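You operate a simulated robot arm through the tools that you are given. There is no shell and no other tool. Be economical: measure what you need, move in short steps, check, and stop when the job is done.

You are at the controls of a simulated robot arm. One attempt, no reset.

Task
Run a little soapy water in the sink and wet the orange cloth.
Fine: plug in, soap from the pump; water one to three centimetres deep, tap off; dip the cloth in it, then press it damp on the sponge dish and leave it there; spill nothing.
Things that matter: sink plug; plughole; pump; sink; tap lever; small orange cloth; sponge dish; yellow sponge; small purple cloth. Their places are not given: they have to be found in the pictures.

Only the result counts: the job must be done as asked and must still hold three seconds after the hand-in. Knocking over, shifting, dropping, spilling or breaking anything else fails it. Flat cloth is picked up by pressing the open fingertips on it (5 to 10 N) and closing them slowly along it; thin cloth reads only 2 to 8 mm in the jaws.

Robot
A 6-joint arm with a two-finger parallel gripper, fixed in place. Base frame: the origin is at the foot of the arm, x ahead of it, y to its left, z up. Units: m, degrees, N and s.
Its first joint turns from -166.0 to 166.0 degrees. Payload 3.91 kg.
Tool frame: the origin (TCP) lies between the finger pads and is the grasp point; the fingertips stand 0.03 m ahead of it; z points along the fingers, y is the line along which they close. The gripper opens to 0.11 m. The fingers are 0.02 m wide and 0.01 m thick; the gripper's body (0.048 by 0.112 m) begins 0.055 m behind the TCP.
Orientation is told as [roll, pitch, yaw] about the base's x, y, z axes, in that order, counted from this pose: with the fingers straight down and closing along the base's y, the tool's x points along the base's -x, its y along +y and its z along -z.

Tools
- The arm moves only by the tool step_arm. Its argument "moves" is a list of rows, each a list of 6 numbers: the shift along the tool's x, y, z in units of 150 mm (1.0 is 150 mm), then the turn, a rotation vector about the tool's x, y, z in units of 180 degrees (1.0 is 180 degrees). In form: [[x, y, z, ax, ay, az], ...]. A call has 1 to 20 rows; each row is the pose to reach, as a shift and turn from the pose commanded when the call began, along the tool's axes at that moment. "claw" is the finger opening in mm, from 0 to 110, set as the call begins (left out, the last holds). A call with a number of a shift or a turn outside -1 to 1 is refused whole. Each row takes 0.2 s and may step no farther than 0.05 m and 8.6 degrees from the row before; otherwise, or with a gripper value out of range, the whole call is refused. A pose out of reach is approached as far as the arm can. The call stops where the force on the tool passes 50 N (or 10 N more than at its start, if that is more) or the arm is blocked; 0.2 s more then pass. Each finger travels about 0.045 m/s and halts on what it meets, pressing with about 31 N; the grip force reading is that of the motor and also rises with nothing between the fingers. The clock runs only during rows and for 0.2 s after the last one: add rows that repeat a pose to give the fingers time. The reply holds the time, the measured pose of the TCP, the force on the tool along the base axes, the opening and the grip force, in the units named above and with some noise.
- Cameras (640 x 400 px; columns grow to the right, rows downward): "scene" is fixed at [0.3997, -0.4998, 1.4814]; the picture's right is [0.86, -0.51, 0.00], its down [-0.49, -0.82, -0.29] and it looks along [0.15, 0.25, -0.96] (base axes); focal length 214 px, centre (320, 200). "wrist" rides on the gripper at [0.077, 0.007, -0.114] in the tool frame; the picture's right is [-0.09, 1.00, 0.00], its down [-0.80, -0.07, -0.59] and it looks along [-0.59, -0.05, 0.80] (tool axes); focal length 270 px, centre (320, 200).
- camera(camera): a new picture of that camera. No time passes.
- move_column(by): slides the trunk up (or, below 0, down) by that many m; the arm rides with it, the base frame stays. It gives what a move gives, with no picture.
- pixel_to_xyz(camera, pixels): for up to 12 pixels [column, row] of the newest picture of that camera ("zoom" is the newest enlarged one), the place [x, y, z] in the base frame of the surface seen there, good to about 0.002 m. No time passes.
- zoom(camera, box): a new picture of the part [left, top, right, bottom] of that camera's present view, enlarged. No time passes.
- finish_job(): hands the job in; it is judged then, once.

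Go step by step. Measure first, check grasps and placings, and put right what went wrong. The budget is 80 turns and 34 pictures, counting those below and the enlarged ones. Unless the task says otherwise, let go and move clear before handing in, and close with one line.

The tools are called after "Call:" as name(argument=value, ...) on one line, values as JSON. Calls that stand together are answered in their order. step_arm: Moves the arm, as the interface text tells. Its arguments: {"type":"object","properties":{"moves":{"type":"array"},"claw":{"type":"number"}},"required":["moves"]} The other tools are called the same way: move_column (by) slides the trunk up or down; camera (camera) takes a picture; pixel_to_xyz (camera, pixels) gives the place of the surface under pixels of a picture; zoom (camera, box) takes an enlarged picture of a part of a camera's view; finish_job () hands the job in.

At the start:

```text
time: 0.0
tool_pos: [0.4526, -0.2417, 1.2702]
ee_rot: [0.1, 0.0, -0.1]
force: [-0.4, -1.1, -0.2]
opening: 0.1098
grip_force: 0.1
trunk travel left (down, up): [-0.525, 0.085]
```

scene: 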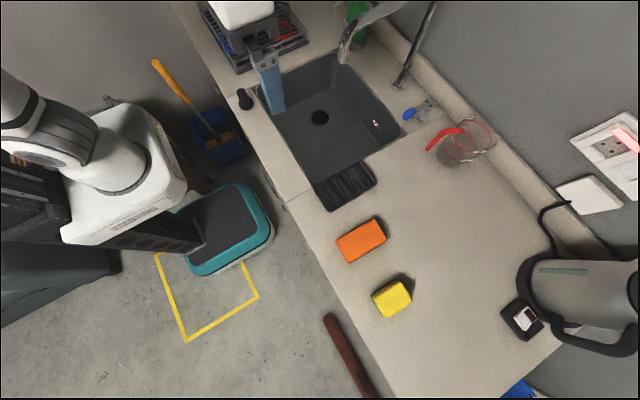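
wrist: 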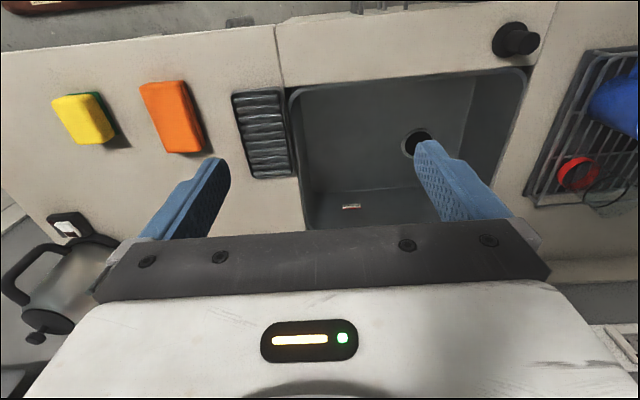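

The scene picture shows the sink around (330,115), plughole (320,118), a black item (245,98), a ribbed dish (345,185), an orange block (361,240) and a yellow sponge (391,298). I'll enlarge the views to identify the parts.

Call:
zoom(camera="scene", box=[200, 0, 520, 200])

Call:
pixel_to_xyz(camera="scene", pixels=[[245, 98], [320, 118], [345, 185], [361, 240], [391, 298], [410, 113], [430, 105], [445, 137], [347, 50], [376, 122], [405, 80], [340, 110]])

Call:
zoom(camera="scene", box=[300, 160, 460, 340])

```text
2.00 times, centred on (360, 100) of scene
```

zoom: 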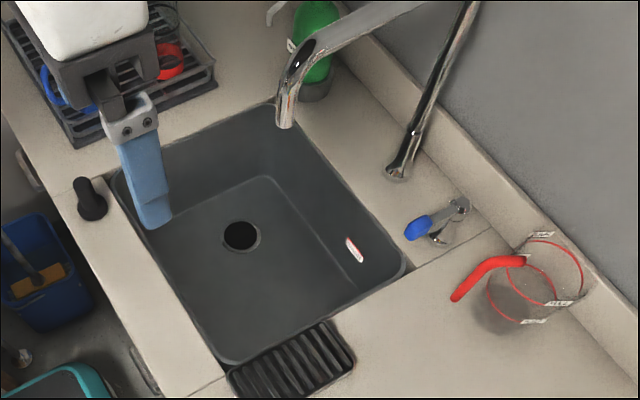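

```text
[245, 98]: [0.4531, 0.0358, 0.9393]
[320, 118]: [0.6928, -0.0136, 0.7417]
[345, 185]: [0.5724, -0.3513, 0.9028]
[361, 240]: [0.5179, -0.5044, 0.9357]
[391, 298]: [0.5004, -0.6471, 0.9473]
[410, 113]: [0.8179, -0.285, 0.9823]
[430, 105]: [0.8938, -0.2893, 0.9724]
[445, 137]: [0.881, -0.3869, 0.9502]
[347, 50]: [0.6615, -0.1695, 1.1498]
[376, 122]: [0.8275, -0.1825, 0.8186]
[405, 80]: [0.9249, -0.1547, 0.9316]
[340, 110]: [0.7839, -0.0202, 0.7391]
```

```text
2.22 times, centred on (380, 250) of scene
```

zoom: 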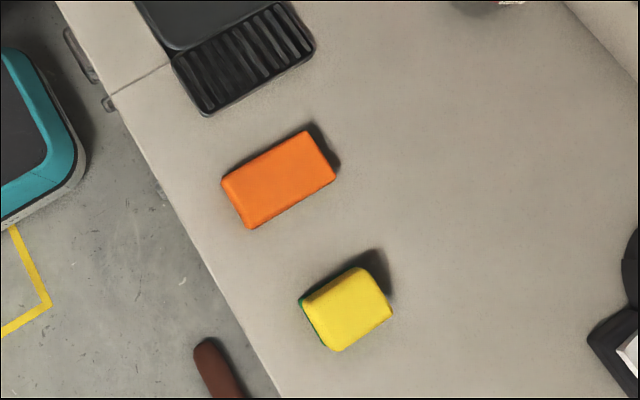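

The black item at (245,98) could be a plug or a pump head, and no purple cloth is visible yet. I'll enlarge the wrist view and measure the heights of the counter and the objects.

Call:
zoom(camera="wrist", box=[40, 0, 340, 190])

Call:
zoom(camera="wrist", box=[340, 0, 640, 190])

Call:
pixel_to_xyz(camera="scene", pixels=[[400, 220], [300, 190], [330, 270], [318, 15], [300, 35], [265, 125], [400, 170], [425, 115], [433, 100], [470, 145], [240, 92], [248, 104]])

```text
2.11 times, centred on (190, 95) of wrist
```

zoom: 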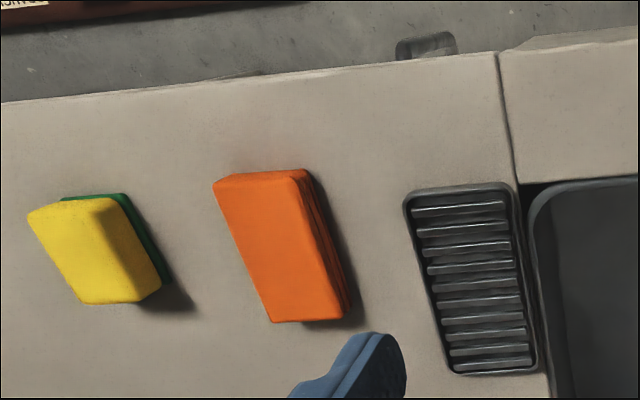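

```text
2.11 times, centred on (490, 95) of wrist
```

zoom: 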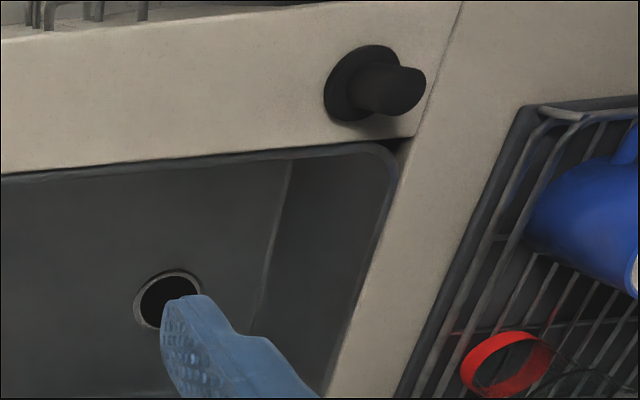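

```text
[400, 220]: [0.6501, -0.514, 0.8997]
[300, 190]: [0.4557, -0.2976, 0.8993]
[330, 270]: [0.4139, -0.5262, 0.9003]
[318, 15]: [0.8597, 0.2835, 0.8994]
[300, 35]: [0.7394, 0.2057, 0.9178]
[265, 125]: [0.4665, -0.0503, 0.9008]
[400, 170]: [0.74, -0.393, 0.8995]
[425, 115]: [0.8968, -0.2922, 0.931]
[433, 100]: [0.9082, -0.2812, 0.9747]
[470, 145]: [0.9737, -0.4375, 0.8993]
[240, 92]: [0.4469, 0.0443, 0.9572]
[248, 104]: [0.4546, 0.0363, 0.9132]
```

The counter is at z=0.90. The black item at about (0.45,0.04) is a flanged plug with a knob, and the orange block is a folded cloth. I'll turn the wrist to look towards the tap and the green bottle.

Call:
step_arm(moves=[[0, 0, 0, 0, 0, -0.045], [0, 0, 0, 0, 0, -0.09], [0, 0, 0, 0, 0, -0.135], [0, 0, 0, 0, 0, -0.18], [0, 0, 0, 0, 0, -0.225], [0, 0, 0, 0, 0, -0.27], [0, 0, 0, 0, 0, -0.315], [0, 0, 0, 0, 0, -0.36]])

Call:
camera(camera="wrist")

Call:
camera(camera="scene")

Call:
pixel_to_xyz(camera="scene", pixels=[[358, 12], [362, 30], [358, 45], [335, 5], [344, 60], [395, 85], [415, 50], [352, 4]])

```text
time: 1.8
tool_pos: [0.4524, -0.2416, 1.2707]
ee_rot: [0.0, 0.1, 65.0]
force: [-0.1, -0.5, -1.1]
opening: 0.11
grip_force: 0.1
trunk travel left (down, up): [-0.525, 0.085]
```

```text
27 pictures are left
```

wrist: 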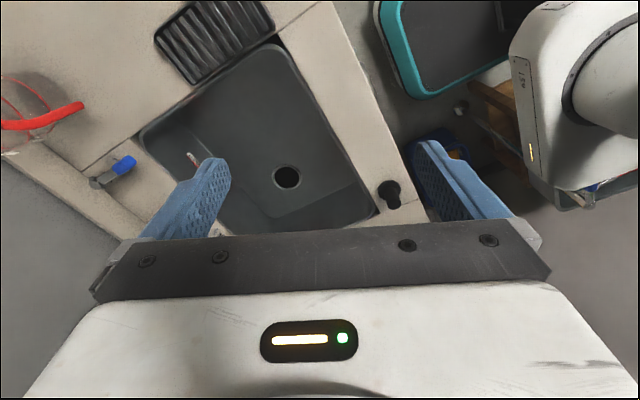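

```text
26 pictures are left
```

scene: 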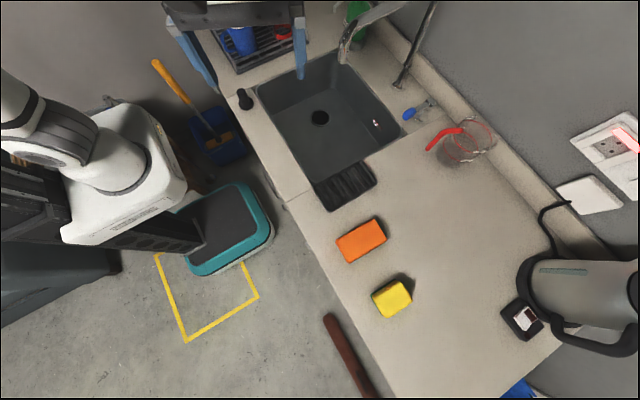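

```text
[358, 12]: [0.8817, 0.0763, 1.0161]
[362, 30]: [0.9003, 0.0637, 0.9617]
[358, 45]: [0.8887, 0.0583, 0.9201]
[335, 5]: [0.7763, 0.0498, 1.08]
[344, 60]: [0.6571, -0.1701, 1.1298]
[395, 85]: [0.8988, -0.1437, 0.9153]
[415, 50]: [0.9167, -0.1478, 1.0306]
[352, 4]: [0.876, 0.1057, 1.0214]
```

The green bottle stands at about (0.885,0.07), with a spout near (0.776,0.05,1.08) pointing over the sink. The tap outlet is near (0.66,-0.17,1.13), and the lever with the blue handle is at about (0.82–0.90,-0.285,0.98). I'll enlarge the lever and pump.

Call:
zoom(camera="scene", box=[320, 0, 480, 130])

Call:
zoom(camera="wrist", box=[60, 120, 220, 220])

```text
3.08 times, centred on (400, 65) of scene
```

zoom: 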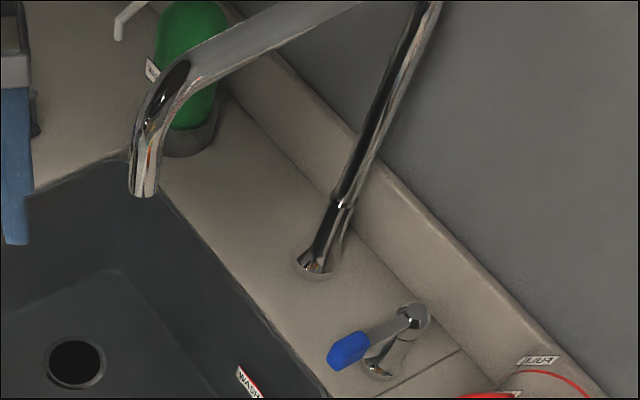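

```text
4.00 times, centred on (140, 170) of wrist
```

zoom: 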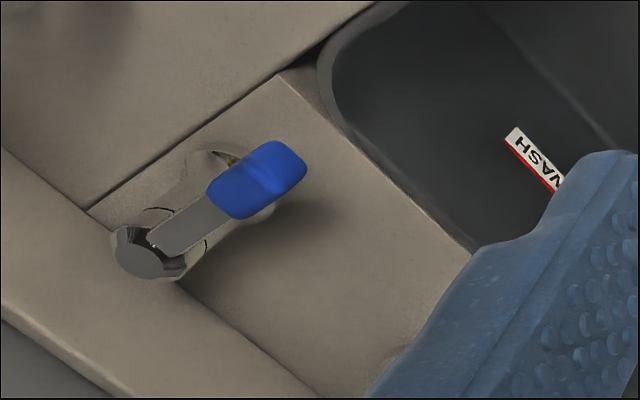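

The lever is a chrome post with a blue handle pointing over the sink. I'll measure the plug, lever, plughole and pump points precisely.

Call:
pixel_to_xyz(camera="wrist", pixels=[[389, 187], [381, 187], [397, 188], [391, 200], [393, 206], [286, 177], [275, 177], [299, 177], [286, 168], [286, 186], [124, 163], [97, 183]])

Call:
pixel_to_xyz(camera="scene", pixels=[[408, 114], [404, 114], [413, 109], [412, 117], [438, 107], [453, 102], [442, 120], [450, 107], [350, 8], [333, 10], [360, 1], [345, 2]])

```text
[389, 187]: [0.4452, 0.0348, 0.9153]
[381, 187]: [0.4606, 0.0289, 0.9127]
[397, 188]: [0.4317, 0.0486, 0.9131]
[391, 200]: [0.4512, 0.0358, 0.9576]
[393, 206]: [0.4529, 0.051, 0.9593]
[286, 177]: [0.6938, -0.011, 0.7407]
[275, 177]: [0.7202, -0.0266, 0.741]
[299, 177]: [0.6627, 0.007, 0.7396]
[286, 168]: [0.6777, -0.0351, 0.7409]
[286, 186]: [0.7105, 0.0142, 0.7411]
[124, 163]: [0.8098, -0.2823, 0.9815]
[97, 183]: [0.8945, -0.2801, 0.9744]
```

```text
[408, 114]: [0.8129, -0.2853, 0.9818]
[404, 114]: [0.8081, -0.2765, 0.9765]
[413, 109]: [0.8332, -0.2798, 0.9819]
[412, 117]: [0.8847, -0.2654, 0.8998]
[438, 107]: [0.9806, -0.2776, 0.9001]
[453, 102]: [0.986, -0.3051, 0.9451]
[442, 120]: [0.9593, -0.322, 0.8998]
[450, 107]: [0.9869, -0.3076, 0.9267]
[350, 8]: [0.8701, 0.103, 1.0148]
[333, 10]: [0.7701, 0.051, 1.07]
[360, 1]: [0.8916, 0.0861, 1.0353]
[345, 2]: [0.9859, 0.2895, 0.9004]
```

The plughole is at about (0.692,-0.011), and the plug at about (0.452,0.043) with its knob top at z=0.958. I'll turn back to yaw 0 while moving towards the plug.

Call:
step_arm(moves=[[-0.106, 0.049, 0, 0, 0, 0.045], [-0.212, 0.098, 0, 0, 0, 0.09], [-0.317, 0.148, 0, 0, 0, 0.135], [-0.423, 0.197, 0, 0, 0, 0.18], [-0.529, 0.246, 0, 0, 0, 0.225], [-0.635, 0.295, 0, 0, 0, 0.27], [-0.74, 0.345, 0, 0, 0, 0.315], [-0.846, 0.394, 0, 0, 0, 0.361]], claw=60)

Call:
camera(camera="wrist")

```text
time: 3.6
tool_pos: [0.4528, -0.1028, 1.2704]
ee_rot: [0.1, 0.0, -0.3]
force: [-0.2, 0.2, -0.4]
opening: 0.0601
grip_force: 0.2
trunk travel left (down, up): [-0.525, 0.085]
```

```text
23 pictures are left
```

wrist: 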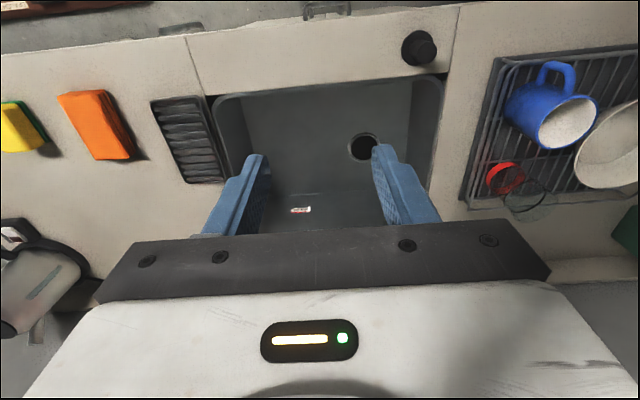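

The plug is at (418,48) and clear of its neighbours. I'll move over it and come down.

Call:
step_arm(moves=[[0.005, 0.194, 0.2, 0, 0, 0], [0.005, 0.389, 0.4, 0, 0, 0], [0.005, 0.583, 0.6, 0, 0, 0], [0.005, 0.778, 0.8, 0, 0, 0], [0.005, 0.972, 1.0, 0, 0, 0]], claw=50)

Call:
zoom(camera="wrist", box=[200, 0, 500, 200])

```text
time: 4.8
tool_pos: [0.453, 0.0446, 1.121]
ee_rot: [0.0, 0.0, -0.1]
force: [0.0, -0.4, -0.5]
opening: 0.0502
grip_force: 0.1
trunk travel left (down, up): [-0.525, 0.085]
```

```text
2.00 times, centred on (350, 100) of wrist
```

zoom: 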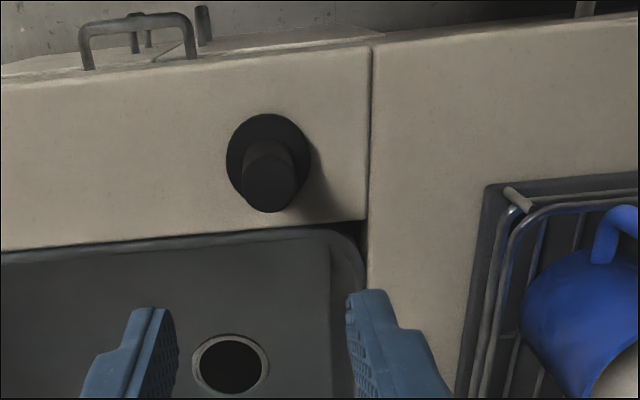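

Call:
pixel_to_xyz(camera="zoom", pixels=[[270, 190], [245, 188], [293, 190], [270, 208], [270, 168], [228, 155], [309, 155], [268, 118], [230, 370], [198, 368], [266, 368], [230, 340]])

```text
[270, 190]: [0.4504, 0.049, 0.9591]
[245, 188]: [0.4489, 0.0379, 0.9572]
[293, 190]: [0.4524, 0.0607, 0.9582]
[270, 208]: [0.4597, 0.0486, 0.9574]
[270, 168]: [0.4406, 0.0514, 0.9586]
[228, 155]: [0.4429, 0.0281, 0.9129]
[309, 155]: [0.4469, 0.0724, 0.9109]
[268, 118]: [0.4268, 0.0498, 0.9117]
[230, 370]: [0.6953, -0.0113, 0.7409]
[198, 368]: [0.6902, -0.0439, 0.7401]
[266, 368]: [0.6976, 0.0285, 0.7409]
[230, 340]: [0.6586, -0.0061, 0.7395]
```

The knob centre is at about (0.450,0.049), radius 11 mm. I'll go down to TCP z=0.952 and grip it.

Call:
step_arm(moves=[[0.017, 0.03, 0.3, 0, 0, 0], [0.017, 0.03, 0.6, 0, 0, 0], [0.017, 0.03, 0.8, 0, 0, 0], [0.017, 0.03, 0.9, 0, 0, 0]])

Call:
step_arm(moves=[[0, 0, 0.1, 0, 0, 0], [0, 0, 0.2, 0, 0, 0], [0, 0, 0.223, 0, 0, 0]])

Call:
step_arm(moves=[[0, 0, 0, 0, 0, 0], [0, 0, 0, 0, 0, 0], [0, 0, 0, 0, 0, 0]], claw=10)

```text
time: 5.8
tool_pos: [0.4506, 0.0474, 0.9851]
ee_rot: [0.1, -0.1, -0.1]
force: [-0.8, 0.7, 0.2]
opening: 0.0501
grip_force: 0.0
trunk travel left (down, up): [-0.525, 0.085]
```

```text
time: 6.6
tool_pos: [0.4511, 0.0481, 0.9527]
ee_rot: [0.0, -0.1, -0.1]
force: [0.2, -0.3, -0.6]
opening: 0.0501
grip_force: 0.0
trunk travel left (down, up): [-0.525, 0.085]
```

```text
time: 7.4
tool_pos: [0.451, 0.0467, 0.9522]
ee_rot: [0.0, 0.1, -0.2]
force: [-1.1, -0.4, -0.8]
opening: 0.0265
grip_force: 31.4
trunk travel left (down, up): [-0.525, 0.085]
```

The plug is gripped (26.5 mm, 31 N). I'll lift it and check.

Call:
step_arm(moves=[[0, 0, -0.2, 0, 0, 0], [0, 0, -0.5, 0, 0, 0], [0, 0, -0.8, 0, 0, 0]])

Call:
step_arm(moves=[[-0.25, -0.06, 0, 0, 0, 0], [-0.5, -0.12, 0, 0, 0, 0], [-0.75, -0.18, 0, 0, 0, 0], [-0.95, -0.2, 0, 0, 0, 0]])

Call:
camera(camera="wrist")

Call:
camera(camera="scene")

```text
time: 8.2
tool_pos: [0.4505, 0.048, 1.072]
ee_rot: [0.0, 0.1, -0.1]
force: [-0.3, 0.3, -0.6]
opening: 0.0262
grip_force: 31.0
trunk travel left (down, up): [-0.525, 0.085]
```

```text
time: 9.2
tool_pos: [0.5944, 0.0183, 1.0713]
ee_rot: [0.0, 0.0, -0.1]
force: [0.5, -0.7, -1.0]
opening: 0.0264
grip_force: 31.2
trunk travel left (down, up): [-0.525, 0.085]
```

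```text
21 pictures are left
```

wrist: 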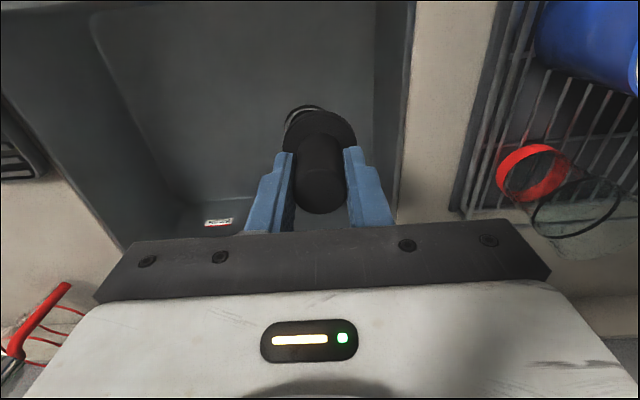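

```text
20 pictures are left
```

scene: 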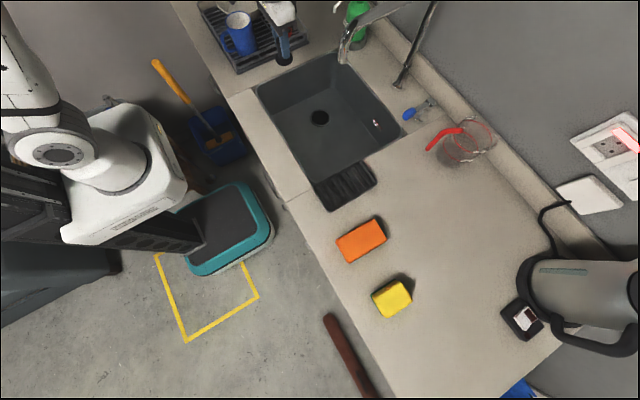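

The plug is held well. I'll measure the plughole rim precisely.

Call:
pixel_to_xyz(camera="scene", pixels=[[311, 118], [331, 118], [320.5, 109.5], [320.5, 127], [309.5, 118], [332.5, 118], [320.5, 108], [320.5, 128.5]])

```text
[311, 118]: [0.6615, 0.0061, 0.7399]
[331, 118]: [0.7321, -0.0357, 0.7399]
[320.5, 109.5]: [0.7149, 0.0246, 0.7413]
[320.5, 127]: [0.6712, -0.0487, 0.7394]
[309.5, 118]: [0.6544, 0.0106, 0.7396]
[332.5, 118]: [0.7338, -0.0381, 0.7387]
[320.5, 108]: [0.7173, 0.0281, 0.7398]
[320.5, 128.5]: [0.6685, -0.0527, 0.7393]
```

The hole centre is at about (0.694,-0.0115). I'll move above it, descend part way and check.

Call:
step_arm(moves=[[-0.25, -0.07, 0, 0, 0, 0], [-0.5, -0.14, 0, 0, 0, 0], [-0.664, -0.199, 0, 0, 0, 0], [-0.664, -0.199, 0.25, 0, 0, 0], [-0.664, -0.199, 0.5, 0, 0, 0], [-0.664, -0.199, 0.75, 0, 0, 0], [-0.664, -0.199, 1.0, 0, 0, 0]])

Call:
camera(camera="scene")

Call:
camera(camera="wrist")

```text
time: 10.8
tool_pos: [0.6923, -0.012, 0.9211]
ee_rot: [0.0, 0.0, -0.1]
force: [-0.7, -0.5, -0.4]
opening: 0.0266
grip_force: 30.4
trunk travel left (down, up): [-0.525, 0.085]
```

```text
19 pictures are left
```

scene: 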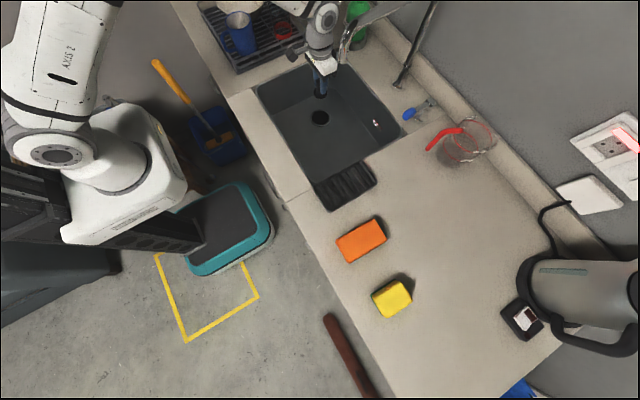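

```text
18 pictures are left
```

wrist: 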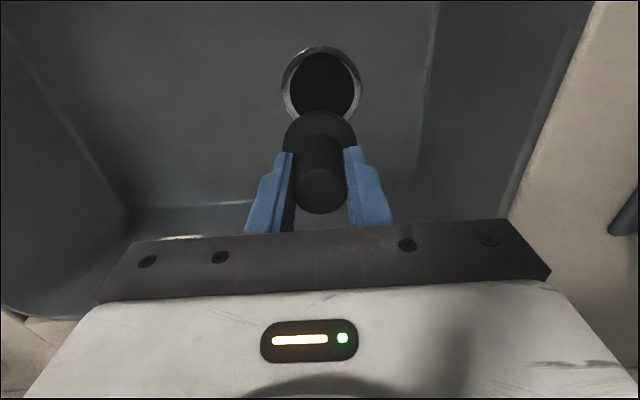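

The hole is at (321,85) in the wrist picture. I'll re-measure its rim from here.

Call:
pixel_to_xyz(camera="wrist", pixels=[[284, 85], [360, 85], [282, 85], [363, 85], [321, 48], [321, 44], [278, 90], [366, 90], [300, 54], [345, 54], [304, 120], [319, 128]])

```text
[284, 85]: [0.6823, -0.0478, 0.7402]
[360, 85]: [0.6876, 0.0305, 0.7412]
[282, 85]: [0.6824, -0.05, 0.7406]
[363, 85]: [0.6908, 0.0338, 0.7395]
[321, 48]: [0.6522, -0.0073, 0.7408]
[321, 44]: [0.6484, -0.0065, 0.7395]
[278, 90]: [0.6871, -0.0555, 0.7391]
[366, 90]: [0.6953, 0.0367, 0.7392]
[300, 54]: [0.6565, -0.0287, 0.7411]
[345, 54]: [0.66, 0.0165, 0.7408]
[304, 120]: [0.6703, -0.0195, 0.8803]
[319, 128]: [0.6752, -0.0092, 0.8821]
```

The hole centre is at (0.692,-0.0085). I'll shift 3.5 mm and lower the plug, slowing near the bottom.

Call:
step_arm(moves=[[0, 0.023, 0.2, 0, 0, 0], [0, 0.023, 0.4, 0, 0, 0], [0, 0.023, 0.6, 0, 0, 0], [0, 0.023, 0.75, 0, 0, 0], [0, 0.023, 0.8, 0, 0, 0]])

Call:
step_arm(moves=[[0, 0, 0.02, 0, 0, 0], [0, 0, 0.04, 0, 0, 0], [0, 0, 0.055, 0, 0, 0], [0, 0, 0.07, 0, 0, 0]])

Call:
zoom(camera="wrist", box=[220, 20, 420, 240])

```text
time: 12.0
tool_pos: [0.6925, -0.009, 0.8014]
ee_rot: [0.1, 0.0, -0.1]
force: [0.6, -0.4, -0.1]
opening: 0.0265
grip_force: 30.8
trunk travel left (down, up): [-0.525, 0.085]
```

```text
time: 13.0
tool_pos: [0.6928, -0.009, 0.7923]
ee_rot: [0.1, 0.0, -0.2]
force: [-1.0, -0.5, 5.4]
opening: 0.0264
grip_force: 31.3
trunk travel left (down, up): [-0.525, 0.085]
```

```text
1.82 times, centred on (320, 130) of wrist
```

zoom: 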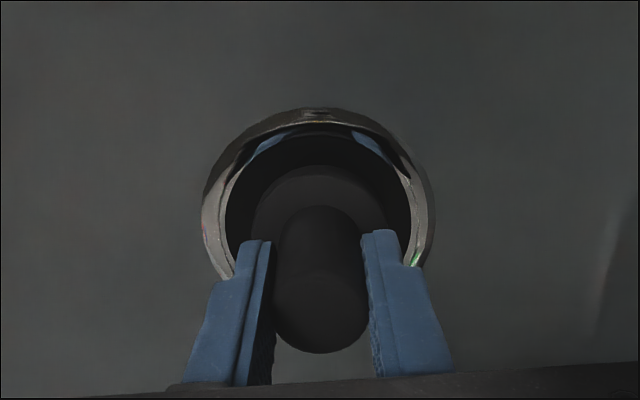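

Contact is 5.4 N with the plug centred in the ring. I'll press a little to see whether it seats deeper.

Call:
step_arm(moves=[[0, 0, 0.02, 0, 0, 0], [0, 0, 0.04, 0, 0, 0], [0, 0, 0.06, 0, 0, 0], [0, 0, 0.08, 0, 0, 0]])

```text
time: 13.8
tool_pos: [0.6923, -0.0083, 0.7919]
ee_rot: [0.0, -0.6, 0.0]
force: [-17.2, 0.1, 26.7]
opening: 0.0262
grip_force: 30.6
trunk travel left (down, up): [-0.525, 0.085]
stopped in row 4: the force on the tool passed its limit (the readings are from after the stop); the commanded pose is now the measured one
```

It bottoms out firmly at z=0.792. I'll release, go up, and look at it.

Call:
step_arm(moves=[[0, 0, 0, 0, 0, 0], [0, 0, 0, 0, 0, 0], [0, 0, 0, 0, 0, 0]], claw=60)

Call:
step_arm(moves=[[0, 0, -0.2, 0, 0, 0], [0, 0, -0.45, 0, 0, 0], [0, 0, -0.7, 0, 0, 0], [0, 0, -0.95, 0, 0, 0]])

Call:
zoom(camera="wrist", box=[220, 20, 420, 240])

```text
time: 14.6
tool_pos: [0.6958, -0.0084, 0.7874]
ee_rot: [0.0, -0.4, 0.0]
force: [-0.2, 0.1, -0.1]
opening: 0.0597
grip_force: 0.1
trunk travel left (down, up): [-0.525, 0.085]
```

```text
time: 15.6
tool_pos: [0.6933, -0.0101, 0.9309]
ee_rot: [0.0, -0.5, -0.1]
force: [-0.3, 0.2, 0.1]
opening: 0.06
grip_force: 0.1
trunk travel left (down, up): [-0.525, 0.085]
```

```text
1.82 times, centred on (320, 130) of wrist
```

zoom: 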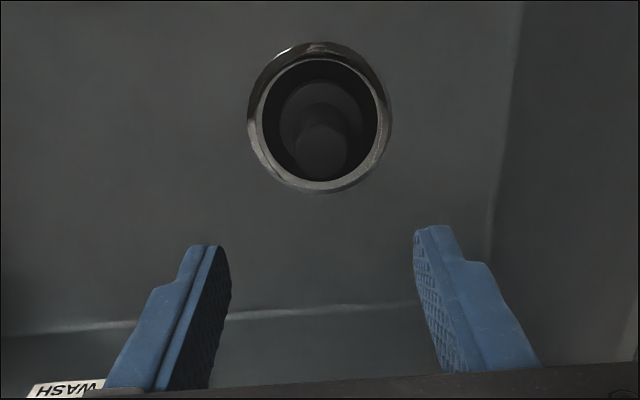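

The plug stands centred in the ring. I'll check its position and height.

Call:
pixel_to_xyz(camera="zoom", pixels=[[320, 150], [295, 150], [346, 150], [320, 95], [285, 120], [268, 120], [320, 176], [255, 130], [386, 130], [375, 110], [320, 120], [358, 115]])

```text
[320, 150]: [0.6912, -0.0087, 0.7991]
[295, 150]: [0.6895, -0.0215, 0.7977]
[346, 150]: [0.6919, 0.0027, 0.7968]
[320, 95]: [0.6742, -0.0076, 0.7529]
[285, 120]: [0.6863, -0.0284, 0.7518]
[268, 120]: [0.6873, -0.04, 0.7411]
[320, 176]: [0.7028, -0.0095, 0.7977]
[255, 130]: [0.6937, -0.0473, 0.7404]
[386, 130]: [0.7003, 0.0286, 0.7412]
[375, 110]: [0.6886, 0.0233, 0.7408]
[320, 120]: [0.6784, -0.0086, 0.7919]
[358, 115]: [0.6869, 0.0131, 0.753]
```

The plug is centred on the hole to within a couple of millimetres. I'll back off, rise, and tilt the wrist to view the pump head.

Call:
step_arm(moves=[[0.1, 0, -0.25, 0, 0, 0], [0.3, 0, -0.5, 0, 0, 0], [0.5, 0, -0.75, 0, 0, 0], [0.7, 0, -1.0, 0, 0, 0], [0.9, 0, -1.0, 0, 0, 0]], claw=0)

Call:
step_arm(moves=[[0, 0, -0.25, 0, -0.044, 0], [0, 0, -0.5, 0, -0.088, 0], [0, 0, -0.5, 0, -0.132, 0], [0, 0, -0.5, 0, -0.176, 0], [0, 0, -0.5, 0, -0.22, 0]])

Call:
camera(camera="wrist")

```text
time: 16.8
tool_pos: [0.5572, -0.0073, 1.0783]
ee_rot: [0.0, -0.5, -0.1]
force: [0.4, -0.3, -0.5]
opening: 0.0001
grip_force: 31.0
trunk travel left (down, up): [-0.525, 0.085]
```

```text
time: 18.0
tool_pos: [0.5562, -0.0085, 1.155]
ee_rot: [0.0, -40.2, 0.0]
force: [-0.3, 0.7, -0.5]
opening: 0.0
grip_force: 31.0
trunk travel left (down, up): [-0.525, 0.085]
```

```text
15 pictures are left
```

wrist: 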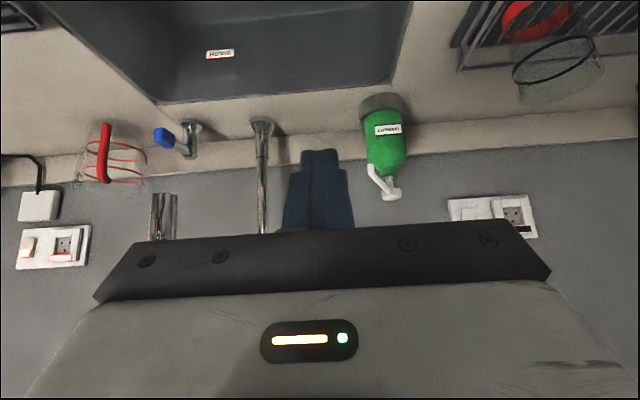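

The pump head shows at (392,190), its spout at (370,168), the lever at (165,138) and its post at (190,135). I'll measure them.

Call:
pixel_to_xyz(camera="wrist", pixels=[[392, 196], [392, 186], [386, 190], [398, 190], [371, 168], [381, 184], [388, 150], [380, 105], [165, 138], [192, 130], [187, 148], [163, 200]])

Call:
zoom(camera="wrist", box=[130, 100, 250, 180])

```text
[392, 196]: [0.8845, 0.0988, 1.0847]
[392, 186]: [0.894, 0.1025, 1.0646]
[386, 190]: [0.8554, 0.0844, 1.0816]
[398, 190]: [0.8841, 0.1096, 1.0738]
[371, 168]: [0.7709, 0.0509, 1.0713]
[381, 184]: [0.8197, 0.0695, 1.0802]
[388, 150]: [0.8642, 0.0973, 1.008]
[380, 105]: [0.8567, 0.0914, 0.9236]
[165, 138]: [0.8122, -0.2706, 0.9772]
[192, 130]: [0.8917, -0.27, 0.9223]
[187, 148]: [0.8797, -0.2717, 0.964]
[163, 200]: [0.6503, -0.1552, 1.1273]
```

```text
5.00 times, centred on (190, 140) of wrist
```

zoom: 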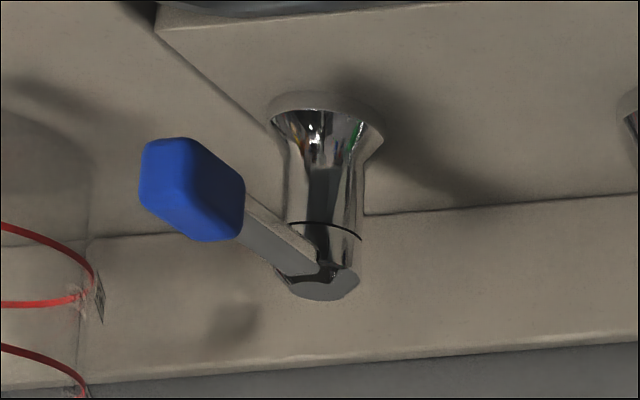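

The lever turns on a vertical post with a cap, pivot at about (0.893,-0.285). The pump head is at about (0.887,0.101,1.087) and its spout tip at (0.771,0.051). I'll line up with the pump at 25° tilt and move forward above it.

Call:
step_arm(moves=[[0, 0.25, 0, 0, 0.042, 0], [0, 0.5, 0, 0, 0.084, 0], [0, 0.73, 0, 0, 0.084, 0]])

Call:
step_arm(moves=[[-0.302, 0, 0.141, 0, 0, 0], [-0.604, 0, 0.282, 0, 0, 0], [-0.906, 0, 0.423, 0, 0, 0]])

Call:
step_arm(moves=[[-0.302, 0, 0.141, 0, 0, 0], [-0.604, 0, 0.282, 0, 0, 0], [-0.906, 0, 0.423, 0, 0, 0]])

```text
time: 18.8
tool_pos: [0.5589, 0.1017, 1.1526]
ee_rot: [-0.1, -24.8, -0.1]
force: [-0.5, 0.4, 0.1]
opening: 0.0
grip_force: 30.4
trunk travel left (down, up): [-0.525, 0.085]
```

```text
time: 19.6
tool_pos: [0.709, 0.1002, 1.1505]
ee_rot: [-0.1, -24.8, -0.1]
force: [-0.7, -0.6, -0.2]
opening: 0.0001
grip_force: 31.3
trunk travel left (down, up): [-0.525, 0.085]
```

```text
time: 20.4
tool_pos: [0.8597, 0.1001, 1.1493]
ee_rot: [0.0, -24.7, -0.1]
force: [-0.1, 0.3, -0.2]
opening: 0.0
grip_force: 31.4
trunk travel left (down, up): [-0.525, 0.085]
```

The arm reached (0.860,0.100,1.149). I'll look before pressing.

Call:
zoom(camera="wrist", box=[220, 20, 420, 240])

```text
1.82 times, centred on (320, 130) of wrist
```

zoom: 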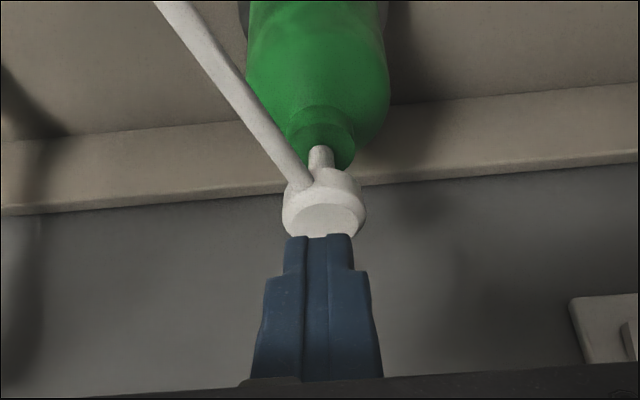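

Call:
pixel_to_xyz(camera="zoom", pixels=[[325, 212], [325, 230], [290, 215], [362, 215], [325, 205], [325, 180], [340, 225], [320, 155]])

```text
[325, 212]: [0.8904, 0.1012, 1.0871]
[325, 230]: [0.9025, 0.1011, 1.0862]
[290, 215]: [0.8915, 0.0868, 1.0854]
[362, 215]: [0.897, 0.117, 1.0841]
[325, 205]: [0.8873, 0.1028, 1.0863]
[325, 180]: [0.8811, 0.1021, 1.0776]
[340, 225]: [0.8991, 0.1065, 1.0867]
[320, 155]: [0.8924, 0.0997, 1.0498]
```

The head top is centred at about (0.897,0.102,1.087). I'll move 30 mm forward, then press down in small steps.

Call:
step_arm(moves=[[-0.181, 0.013, 0.085, 0, 0, 0], [-0.125, 0.013, 0.206, 0, 0, 0], [-0.096, 0.013, 0.266, 0, 0, 0], [-0.08, 0.013, 0.302, 0, 0, 0], [-0.063, 0.013, 0.339, 0, 0, 0], [-0.046, 0.013, 0.375, 0, 0, 0]])

```text
time: 21.8
tool_pos: [0.8884, 0.1024, 1.1075]
ee_rot: [0.0, -25.1, -0.1]
force: [2.0, 0.7, 6.6]
opening: 0.0002
grip_force: 31.2
out of reach, approached as far as the arm can: row 1, 2, 3, 4
trunk travel left (down, up): [-0.525, 0.085]
```

It has pressed about 10 mm with 6.6 N. I'll press further to the stop.

Call:
step_arm(moves=[[0.0113, 0, 0.0242, 0, 0, 0], [0.0226, 0, 0.0483, 0, 0, 0], [0.034, 0, 0.0725, 0, 0, 0], [0.034, 0, 0.0725, 0, 0, 0]])

Call:
camera(camera="scene")

```text
time: 22.8
tool_pos: [0.8873, 0.1022, 1.1031]
ee_rot: [0.1, -25.7, -0.2]
force: [19.0, 2.9, 38.9]
opening: 0.0
grip_force: 30.7
trunk travel left (down, up): [-0.525, 0.085]
```

```text
12 pictures are left
```

scene: 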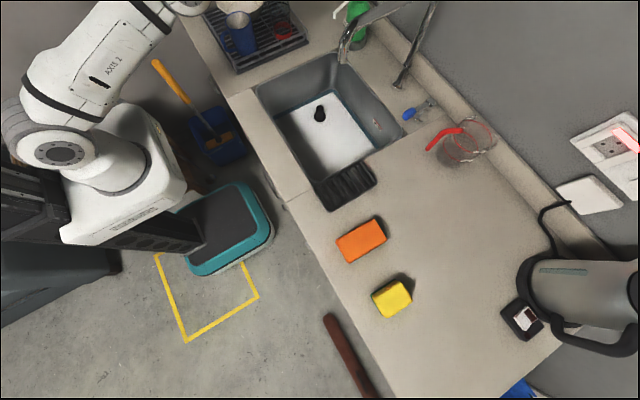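

The sink floor has turned white, so the soap was dispensed. I'll release the pump upward and back away.

Call:
pixel_to_xyz(camera="scene", pixels=[[330, 130], [340, 150], [295, 120], [360, 130], [319, 113]])

Call:
step_arm(moves=[[-0.07, 0, -0.15, 0, 0, 0], [-0.141, 0, -0.302, 0, 0, 0], [0.16, 0, -0.443, 0, 0, 0], [0.463, 0, -0.584, 0, 0, 0], [0.765, 0, -0.725, 0, 0, 0]])

```text
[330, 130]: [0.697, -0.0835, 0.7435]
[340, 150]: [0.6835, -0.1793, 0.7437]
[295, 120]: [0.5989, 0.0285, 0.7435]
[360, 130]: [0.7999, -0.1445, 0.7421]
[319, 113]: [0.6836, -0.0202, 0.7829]
```

```text
refused: row 4 steps farther than a row can; nothing moved
```

Call:
step_arm(moves=[[-0.07, 0, -0.15, 0, 0, 0], [-0.141, 0, -0.302, 0, 0, 0], [0.13, 0, -0.428, 0, 0, 0], [0.401, 0, -0.554, 0, 0, 0], [0.672, 0, -0.68, 0, 0, 0], [0.943, 0, -0.806, 0, 0, 0]])

```text
time: 24.2
tool_pos: [0.7062, 0.1021, 1.1433]
ee_rot: [0.0, -25.0, -0.2]
force: [-0.4, 0.0, 1.2]
opening: 0.0
grip_force: 30.7
out of reach, approached as far as the arm can: row 1, 2
trunk travel left (down, up): [-0.525, 0.085]
```

I'm clear of the pump. Before working the lever I'll measure the lever handle, the jug and the tap spout for clearances.

Call:
pixel_to_xyz(camera="scene", pixels=[[428, 150], [436, 142], [458, 130], [462, 165], [480, 118], [371, 12], [385, 6], [343, 48], [406, 110], [406, 117], [411, 116], [416, 110]])

```text
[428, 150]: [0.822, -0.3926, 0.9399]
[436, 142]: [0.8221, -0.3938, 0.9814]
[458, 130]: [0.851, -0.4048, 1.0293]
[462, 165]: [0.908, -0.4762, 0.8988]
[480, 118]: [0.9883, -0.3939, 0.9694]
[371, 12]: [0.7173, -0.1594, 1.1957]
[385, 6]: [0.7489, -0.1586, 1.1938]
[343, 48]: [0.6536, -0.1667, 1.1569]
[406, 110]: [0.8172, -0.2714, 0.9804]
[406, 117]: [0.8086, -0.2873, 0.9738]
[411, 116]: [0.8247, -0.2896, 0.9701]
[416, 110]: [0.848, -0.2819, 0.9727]
```

The jug handle is at y=-0.393 and the spout at y=-0.16 (z 1.13–1.20), so there is a workable corridor around y=-0.28. I'll retreat, go around the spout and line up with the lever.

Call:
step_arm(moves=[[0.3, 0, -0.138, 0, 0, 0], [0.6, 0, -0.277, 0, 0, 0], [0.9, 0, -0.415, 0, 0, 0], [0.9, -0.33, -0.415, 0, 0, 0], [0.9, -0.66, -0.415, 0, 0, 0], [0.9, -0.98, -0.415, 0, 0, 0]])

Call:
step_arm(moves=[[0, -0.33, 0, 0, 0, 0], [0, -0.66, 0, 0, 0, 0], [0, -0.98, 0, 0, 0, 0]], claw=40)

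Call:
step_arm(moves=[[0, -0.3, 0, 0, 0, 0], [0, -0.57, 0, 0, 0, 0], [-0.2, -0.57, 0.093, 0, 0, 0], [-0.4, -0.57, 0.187, 0, 0, 0], [-0.6, -0.57, 0.28, 0, 0, 0]])

Call:
camera(camera="scene")

```text
time: 25.6
tool_pos: [0.5592, -0.0457, 1.1439]
ee_rot: [0.0, -24.9, -0.2]
force: [0.0, 0.4, 1.3]
opening: 0.0
grip_force: 31.1
trunk travel left (down, up): [-0.525, 0.085]
```

```text
time: 26.4
tool_pos: [0.5597, -0.1926, 1.1436]
ee_rot: [0.0, -24.9, -0.1]
force: [0.0, 0.5, 0.8]
opening: 0.0399
grip_force: 0.1
trunk travel left (down, up): [-0.525, 0.085]
```

```text
time: 27.6
tool_pos: [0.6588, -0.2756, 1.1422]
ee_rot: [0.1, -24.7, -0.1]
force: [-0.5, 0.5, 0.0]
opening: 0.0405
grip_force: 0.0
trunk travel left (down, up): [-0.525, 0.085]
```

```text
11 pictures are left
```

scene: 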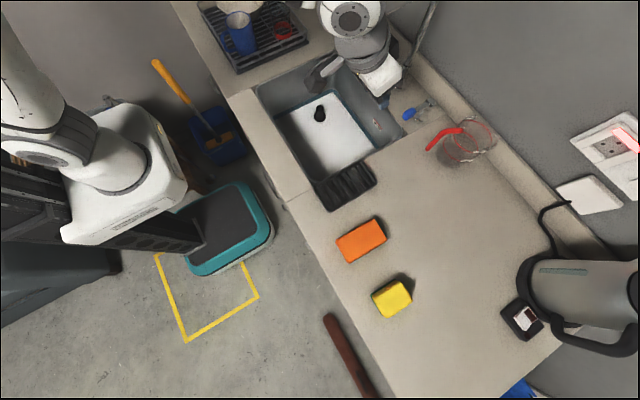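

The wrist covers the spout in this view. I'll check how close the wrist parts are to it.

Call:
pixel_to_xyz(camera="scene", pixels=[[350, 20], [375, 30], [382, 15], [360, 50], [385, 45], [395, 60], [325, 75], [375, 75], [310, 80], [384, 100], [388, 5], [340, 35]])

```text
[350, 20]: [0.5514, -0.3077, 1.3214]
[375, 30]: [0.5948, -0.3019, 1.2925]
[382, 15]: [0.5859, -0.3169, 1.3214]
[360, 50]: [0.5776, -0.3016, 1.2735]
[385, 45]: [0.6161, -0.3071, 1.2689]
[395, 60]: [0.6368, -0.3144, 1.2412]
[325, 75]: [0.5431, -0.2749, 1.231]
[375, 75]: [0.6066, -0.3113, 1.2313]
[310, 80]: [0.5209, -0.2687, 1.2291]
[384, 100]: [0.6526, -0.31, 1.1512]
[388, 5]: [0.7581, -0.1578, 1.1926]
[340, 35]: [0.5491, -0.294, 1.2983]
```

The forearm side may come close to the spout, so I'll roll the tool 25°. That brings the wrist in from the −y side, away from the spout.

Call:
step_arm(moves=[[0, -0.1, 0, -0.0315, 0, 0.0147], [0, -0.2, 0, -0.063, 0, 0.0294], [0, -0.3, 0, -0.0944, 0, 0.0441], [0, -0.4, 0, -0.1258, 0, 0.0588]])

```text
time: 28.6
tool_pos: [0.6578, -0.3382, 1.1418]
ee_rot: [27.3, -22.4, -11.3]
force: [0.7, 0.2, 0.5]
opening: 0.0398
grip_force: 0.0
trunk travel left (down, up): [-0.525, 0.085]
```

Call:
step_arm(moves=[[-0.112, -0.041, 0.213, 0, 0, 0], [-0.224, -0.082, 0.426, 0, 0, 0], [-0.336, -0.124, 0.64, 0, 0, 0], [-0.448, -0.165, 0.853, 0, 0, 0]])

Call:
camera(camera="scene")

Call:
camera(camera="wrist")

```text
time: 29.6
tool_pos: [0.7742, -0.3228, 1.0523]
ee_rot: [27.3, -22.4, -11.3]
force: [-0.2, 0.3, 0.0]
opening: 0.0398
grip_force: 0.1
trunk travel left (down, up): [-0.525, 0.085]
```

```text
10 pictures are left
```

scene: 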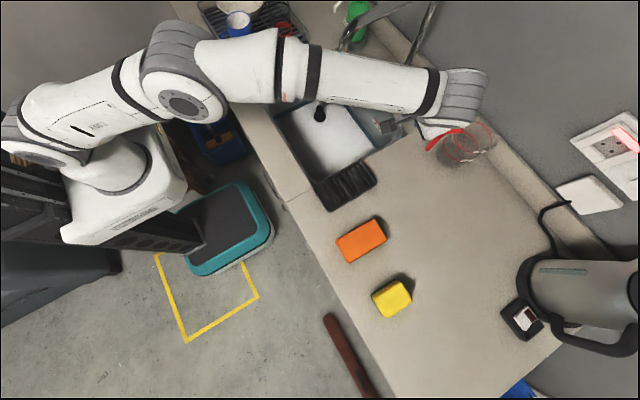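

```text
9 pictures are left
```

wrist: 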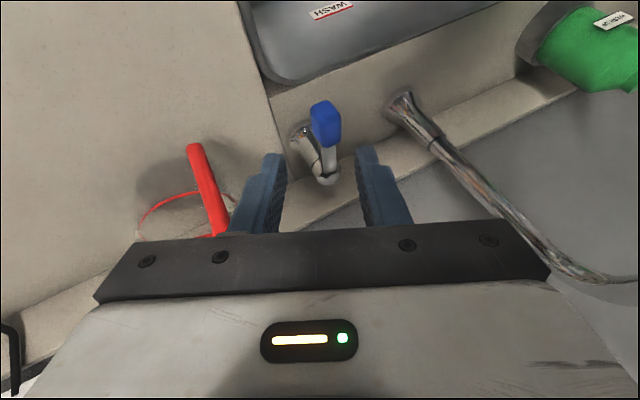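

The handle (325,122) sits between the fingers. I'll check the handle position and the forearm-to-spout clearance.

Call:
pixel_to_xyz(camera="wrist", pixels=[[325, 120], [314, 125], [339, 120], [325, 104], [328, 142], [329, 158], [326, 178], [193, 148], [210, 190], [222, 225], [266, 160], [366, 152]])

Call:
pixel_to_xyz(camera="scene", pixels=[[370, 60], [400, 65], [430, 70], [330, 50], [360, 80], [460, 90], [345, 45], [480, 90]])

```text
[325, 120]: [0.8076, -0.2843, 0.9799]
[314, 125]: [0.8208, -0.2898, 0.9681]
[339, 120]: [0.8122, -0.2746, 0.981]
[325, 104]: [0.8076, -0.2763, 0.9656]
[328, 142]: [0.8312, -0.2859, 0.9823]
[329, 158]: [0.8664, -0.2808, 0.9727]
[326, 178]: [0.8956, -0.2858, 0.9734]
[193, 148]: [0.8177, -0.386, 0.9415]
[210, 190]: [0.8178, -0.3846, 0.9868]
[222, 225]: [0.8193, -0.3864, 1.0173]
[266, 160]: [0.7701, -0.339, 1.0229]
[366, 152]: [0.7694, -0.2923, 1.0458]
```

```text
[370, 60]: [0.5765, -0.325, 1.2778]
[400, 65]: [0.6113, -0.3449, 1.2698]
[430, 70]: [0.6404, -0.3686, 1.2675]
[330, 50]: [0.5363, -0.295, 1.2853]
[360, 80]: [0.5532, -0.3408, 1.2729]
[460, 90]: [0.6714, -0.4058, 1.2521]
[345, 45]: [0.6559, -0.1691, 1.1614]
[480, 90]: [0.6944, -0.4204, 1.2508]
```

The forearm clears the spout by about 8 cm. I'll advance along the tool axis so the fingers straddle the handle.

Call:
step_arm(moves=[[-0.004, -0.002, 0.18, 0, 0, 0], [-0.008, -0.003, 0.36, 0, 0, 0], [-0.013, -0.005, 0.48, 0, 0, 0], [-0.013, -0.005, 0.536, 0, 0, 0]])

```text
time: 30.6
tool_pos: [0.8093, -0.2938, 0.986]
ee_rot: [27.2, -22.4, -11.2]
force: [-1.0, -0.2, 0.2]
opening: 0.0399
grip_force: 0.1
trunk travel left (down, up): [-0.525, 0.085]
```

Nothing was touched. I'll push the lever 22 mm towards +y in small steps and watch the force.

Call:
step_arm(moves=[[0.006, 0.03, 0.013, 0, 0, 0], [0.012, 0.06, 0.026, 0, 0, 0], [0.018, 0.09, 0.038, 0, 0, 0], [0.024, 0.121, 0.051, 0, 0, 0], [0.026, 0.133, 0.056, 0, 0, 0]])

Call:
camera(camera="wrist")

```text
time: 31.8
tool_pos: [0.809, -0.2753, 0.9854]
ee_rot: [27.2, -22.6, -11.6]
force: [-1.2, -21.3, 0.8]
opening: 0.0495
grip_force: 9.8
trunk travel left (down, up): [-0.525, 0.085]
```

```text
8 pictures are left
```

wrist: 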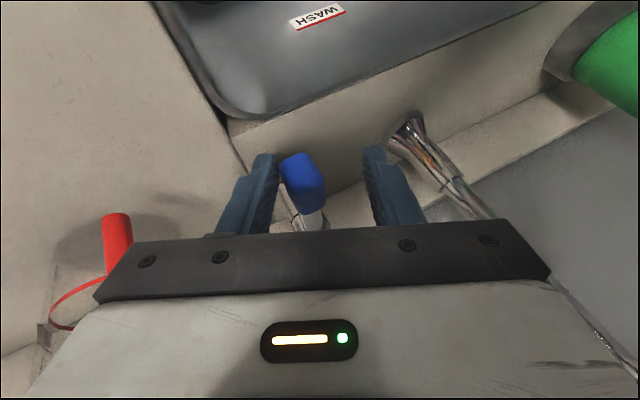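

The +y direction is a hard stop: 21 N only spread the fingers and the handle stayed at y≈-0.28. So the lever should open towards −y. I'll back off, close the fingers and come down on the +y side of the handle.

Call:
step_arm(moves=[[-0.026, -0.133, -0.056, 0, 0, 0], [-0.026, -0.133, -0.326, 0, 0, 0], [-0.026, -0.133, -0.596, 0, 0, 0]])

Call:
step_arm(moves=[[0.041, 0.205, 0.087, 0, 0, 0], [0.041, 0.205, 0.087, 0, 0, 0], [0.041, 0.205, 0.087, 0, 0, 0], [0.041, 0.205, 0.35, 0, 0, 0], [0.041, 0.205, 0.55, 0, 0, 0], [0.041, 0.205, 0.66, 0, 0, 0]], claw=0)

```text
time: 32.6
tool_pos: [0.7747, -0.325, 1.0526]
ee_rot: [27.2, -22.5, -11.4]
force: [-0.4, -0.2, 0.2]
opening: 0.04
grip_force: 0.1
trunk travel left (down, up): [-0.525, 0.085]
```

```text
time: 34.0
tool_pos: [0.809, -0.2604, 0.9891]
ee_rot: [27.2, -23.0, -11.4]
force: [-16.8, -9.3, 19.8]
opening: 0.0
grip_force: 30.7
trunk travel left (down, up): [-0.525, 0.085]
```

There is an unexpected 28 N along the tool axis, so the fingertips are on something. I'll check where the handle was in the last wrist picture, since the lever may have turned +y after all.

Call:
pixel_to_xyz(camera="wrist", pixels=[[302, 172], [290, 180], [316, 172], [300, 155], [308, 195], [310, 215], [300, 228], [292, 195]])

Call:
step_arm(moves=[[0, 0, -0.1, 0, 0, 0], [0, 0, -0.3, 0, 0, 0]])

Call:
camera(camera="scene")

```text
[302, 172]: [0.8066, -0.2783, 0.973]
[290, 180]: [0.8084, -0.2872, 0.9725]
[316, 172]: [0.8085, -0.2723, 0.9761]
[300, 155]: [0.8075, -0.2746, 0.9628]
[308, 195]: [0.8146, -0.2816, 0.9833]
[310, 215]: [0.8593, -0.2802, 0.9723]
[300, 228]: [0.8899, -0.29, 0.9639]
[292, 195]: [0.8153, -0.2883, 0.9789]
```

```text
time: 34.6
tool_pos: [0.7926, -0.2739, 1.0187]
ee_rot: [27.3, -22.4, -11.4]
force: [0.7, -0.9, 0.1]
opening: 0.0002
grip_force: 30.8
trunk travel left (down, up): [-0.525, 0.085]
```

```text
7 pictures are left
```

scene: 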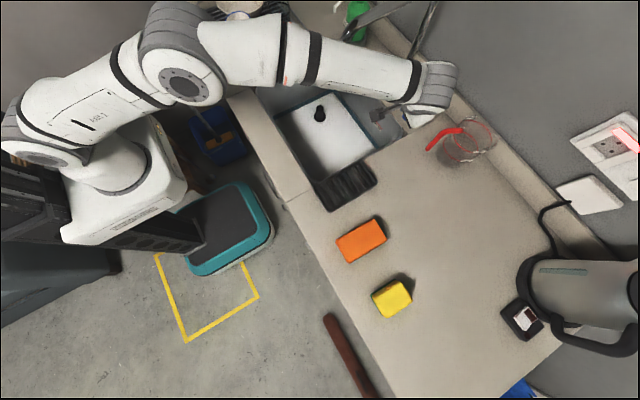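

The handle did not move at all in the +y push. I don't know what the fingertips hit, so I'll take one enlarged wrist view from here.

Call:
zoom(camera="wrist", box=[200, 60, 460, 240])

```text
2.22 times, centred on (330, 150) of wrist
```

zoom: 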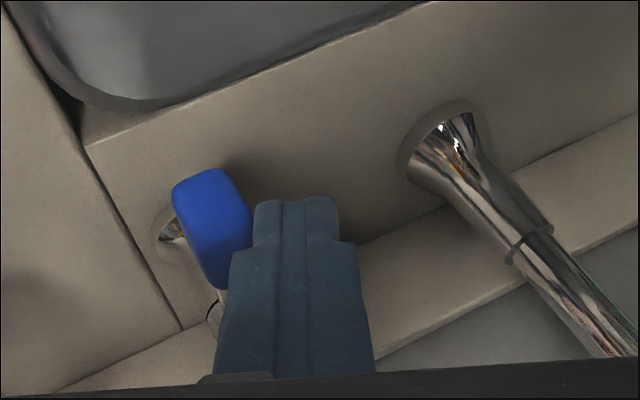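

The fingers widen into shoulders behind the tips, and a shoulder landed on the handle. I'll measure the handle again.

Call:
pixel_to_xyz(camera="zoom", pixels=[[210, 225], [180, 210], [245, 215], [210, 180], [215, 278], [222, 300], [295, 200], [257, 205], [336, 205], [232, 260], [355, 250]])

```text
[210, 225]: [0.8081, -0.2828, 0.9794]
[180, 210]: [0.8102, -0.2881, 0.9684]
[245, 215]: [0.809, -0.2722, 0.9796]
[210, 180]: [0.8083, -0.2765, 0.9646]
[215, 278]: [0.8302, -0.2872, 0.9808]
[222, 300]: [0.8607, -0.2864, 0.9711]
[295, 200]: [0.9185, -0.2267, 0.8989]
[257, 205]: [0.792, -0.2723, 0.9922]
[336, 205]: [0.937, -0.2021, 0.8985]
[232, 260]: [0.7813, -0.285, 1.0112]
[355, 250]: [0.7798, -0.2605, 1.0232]
```

Call:
pixel_to_xyz(camera="scene", pixels=[[345, 42], [360, 45], [385, 55], [400, 58], [370, 80], [400, 85], [335, 35], [345, 36], [420, 62], [440, 66], [385, 75], [355, 40]])

```text
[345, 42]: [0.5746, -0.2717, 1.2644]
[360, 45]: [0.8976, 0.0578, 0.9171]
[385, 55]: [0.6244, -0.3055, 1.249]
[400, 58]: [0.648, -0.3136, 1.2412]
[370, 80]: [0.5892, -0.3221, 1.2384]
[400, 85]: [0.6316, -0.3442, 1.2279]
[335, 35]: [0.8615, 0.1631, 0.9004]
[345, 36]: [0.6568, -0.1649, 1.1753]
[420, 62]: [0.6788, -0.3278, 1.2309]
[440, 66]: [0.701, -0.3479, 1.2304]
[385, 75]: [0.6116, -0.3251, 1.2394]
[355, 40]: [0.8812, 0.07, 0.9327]
```

The forearm's +y edge is about 10 cm from the spout, so shifting 4 cm is safe. I'll move +y, descend, then push the handle towards −y.

Call:
step_arm(moves=[[0, 0.154, 0, 0, 0, 0], [0, 0.154, 0.15, 0, 0, 0], [0.003, 0.154, 0.311, 0, 0, 0]])

Call:
step_arm(moves=[[-0.012, -0.06, -0.0255, 0, 0, 0], [-0.024, -0.121, -0.051, 0, 0, 0], [-0.031, -0.157, -0.066, 0, 0, 0], [-0.038, -0.193, -0.082, 0, 0, 0], [-0.043, -0.217, -0.092, 0, 0, 0]])

```text
time: 35.4
tool_pos: [0.8127, -0.2366, 0.9903]
ee_rot: [27.2, -22.4, -11.3]
force: [0.1, 0.5, -0.8]
opening: 0.0001
grip_force: 31.6
trunk travel left (down, up): [-0.525, 0.085]
```

```text
time: 36.6
tool_pos: [0.8104, -0.2721, 0.9914]
ee_rot: [27.2, -22.4, -11.3]
force: [0.1, -0.2, 0.4]
opening: 0.0
grip_force: 31.1
trunk travel left (down, up): [-0.525, 0.085]
```

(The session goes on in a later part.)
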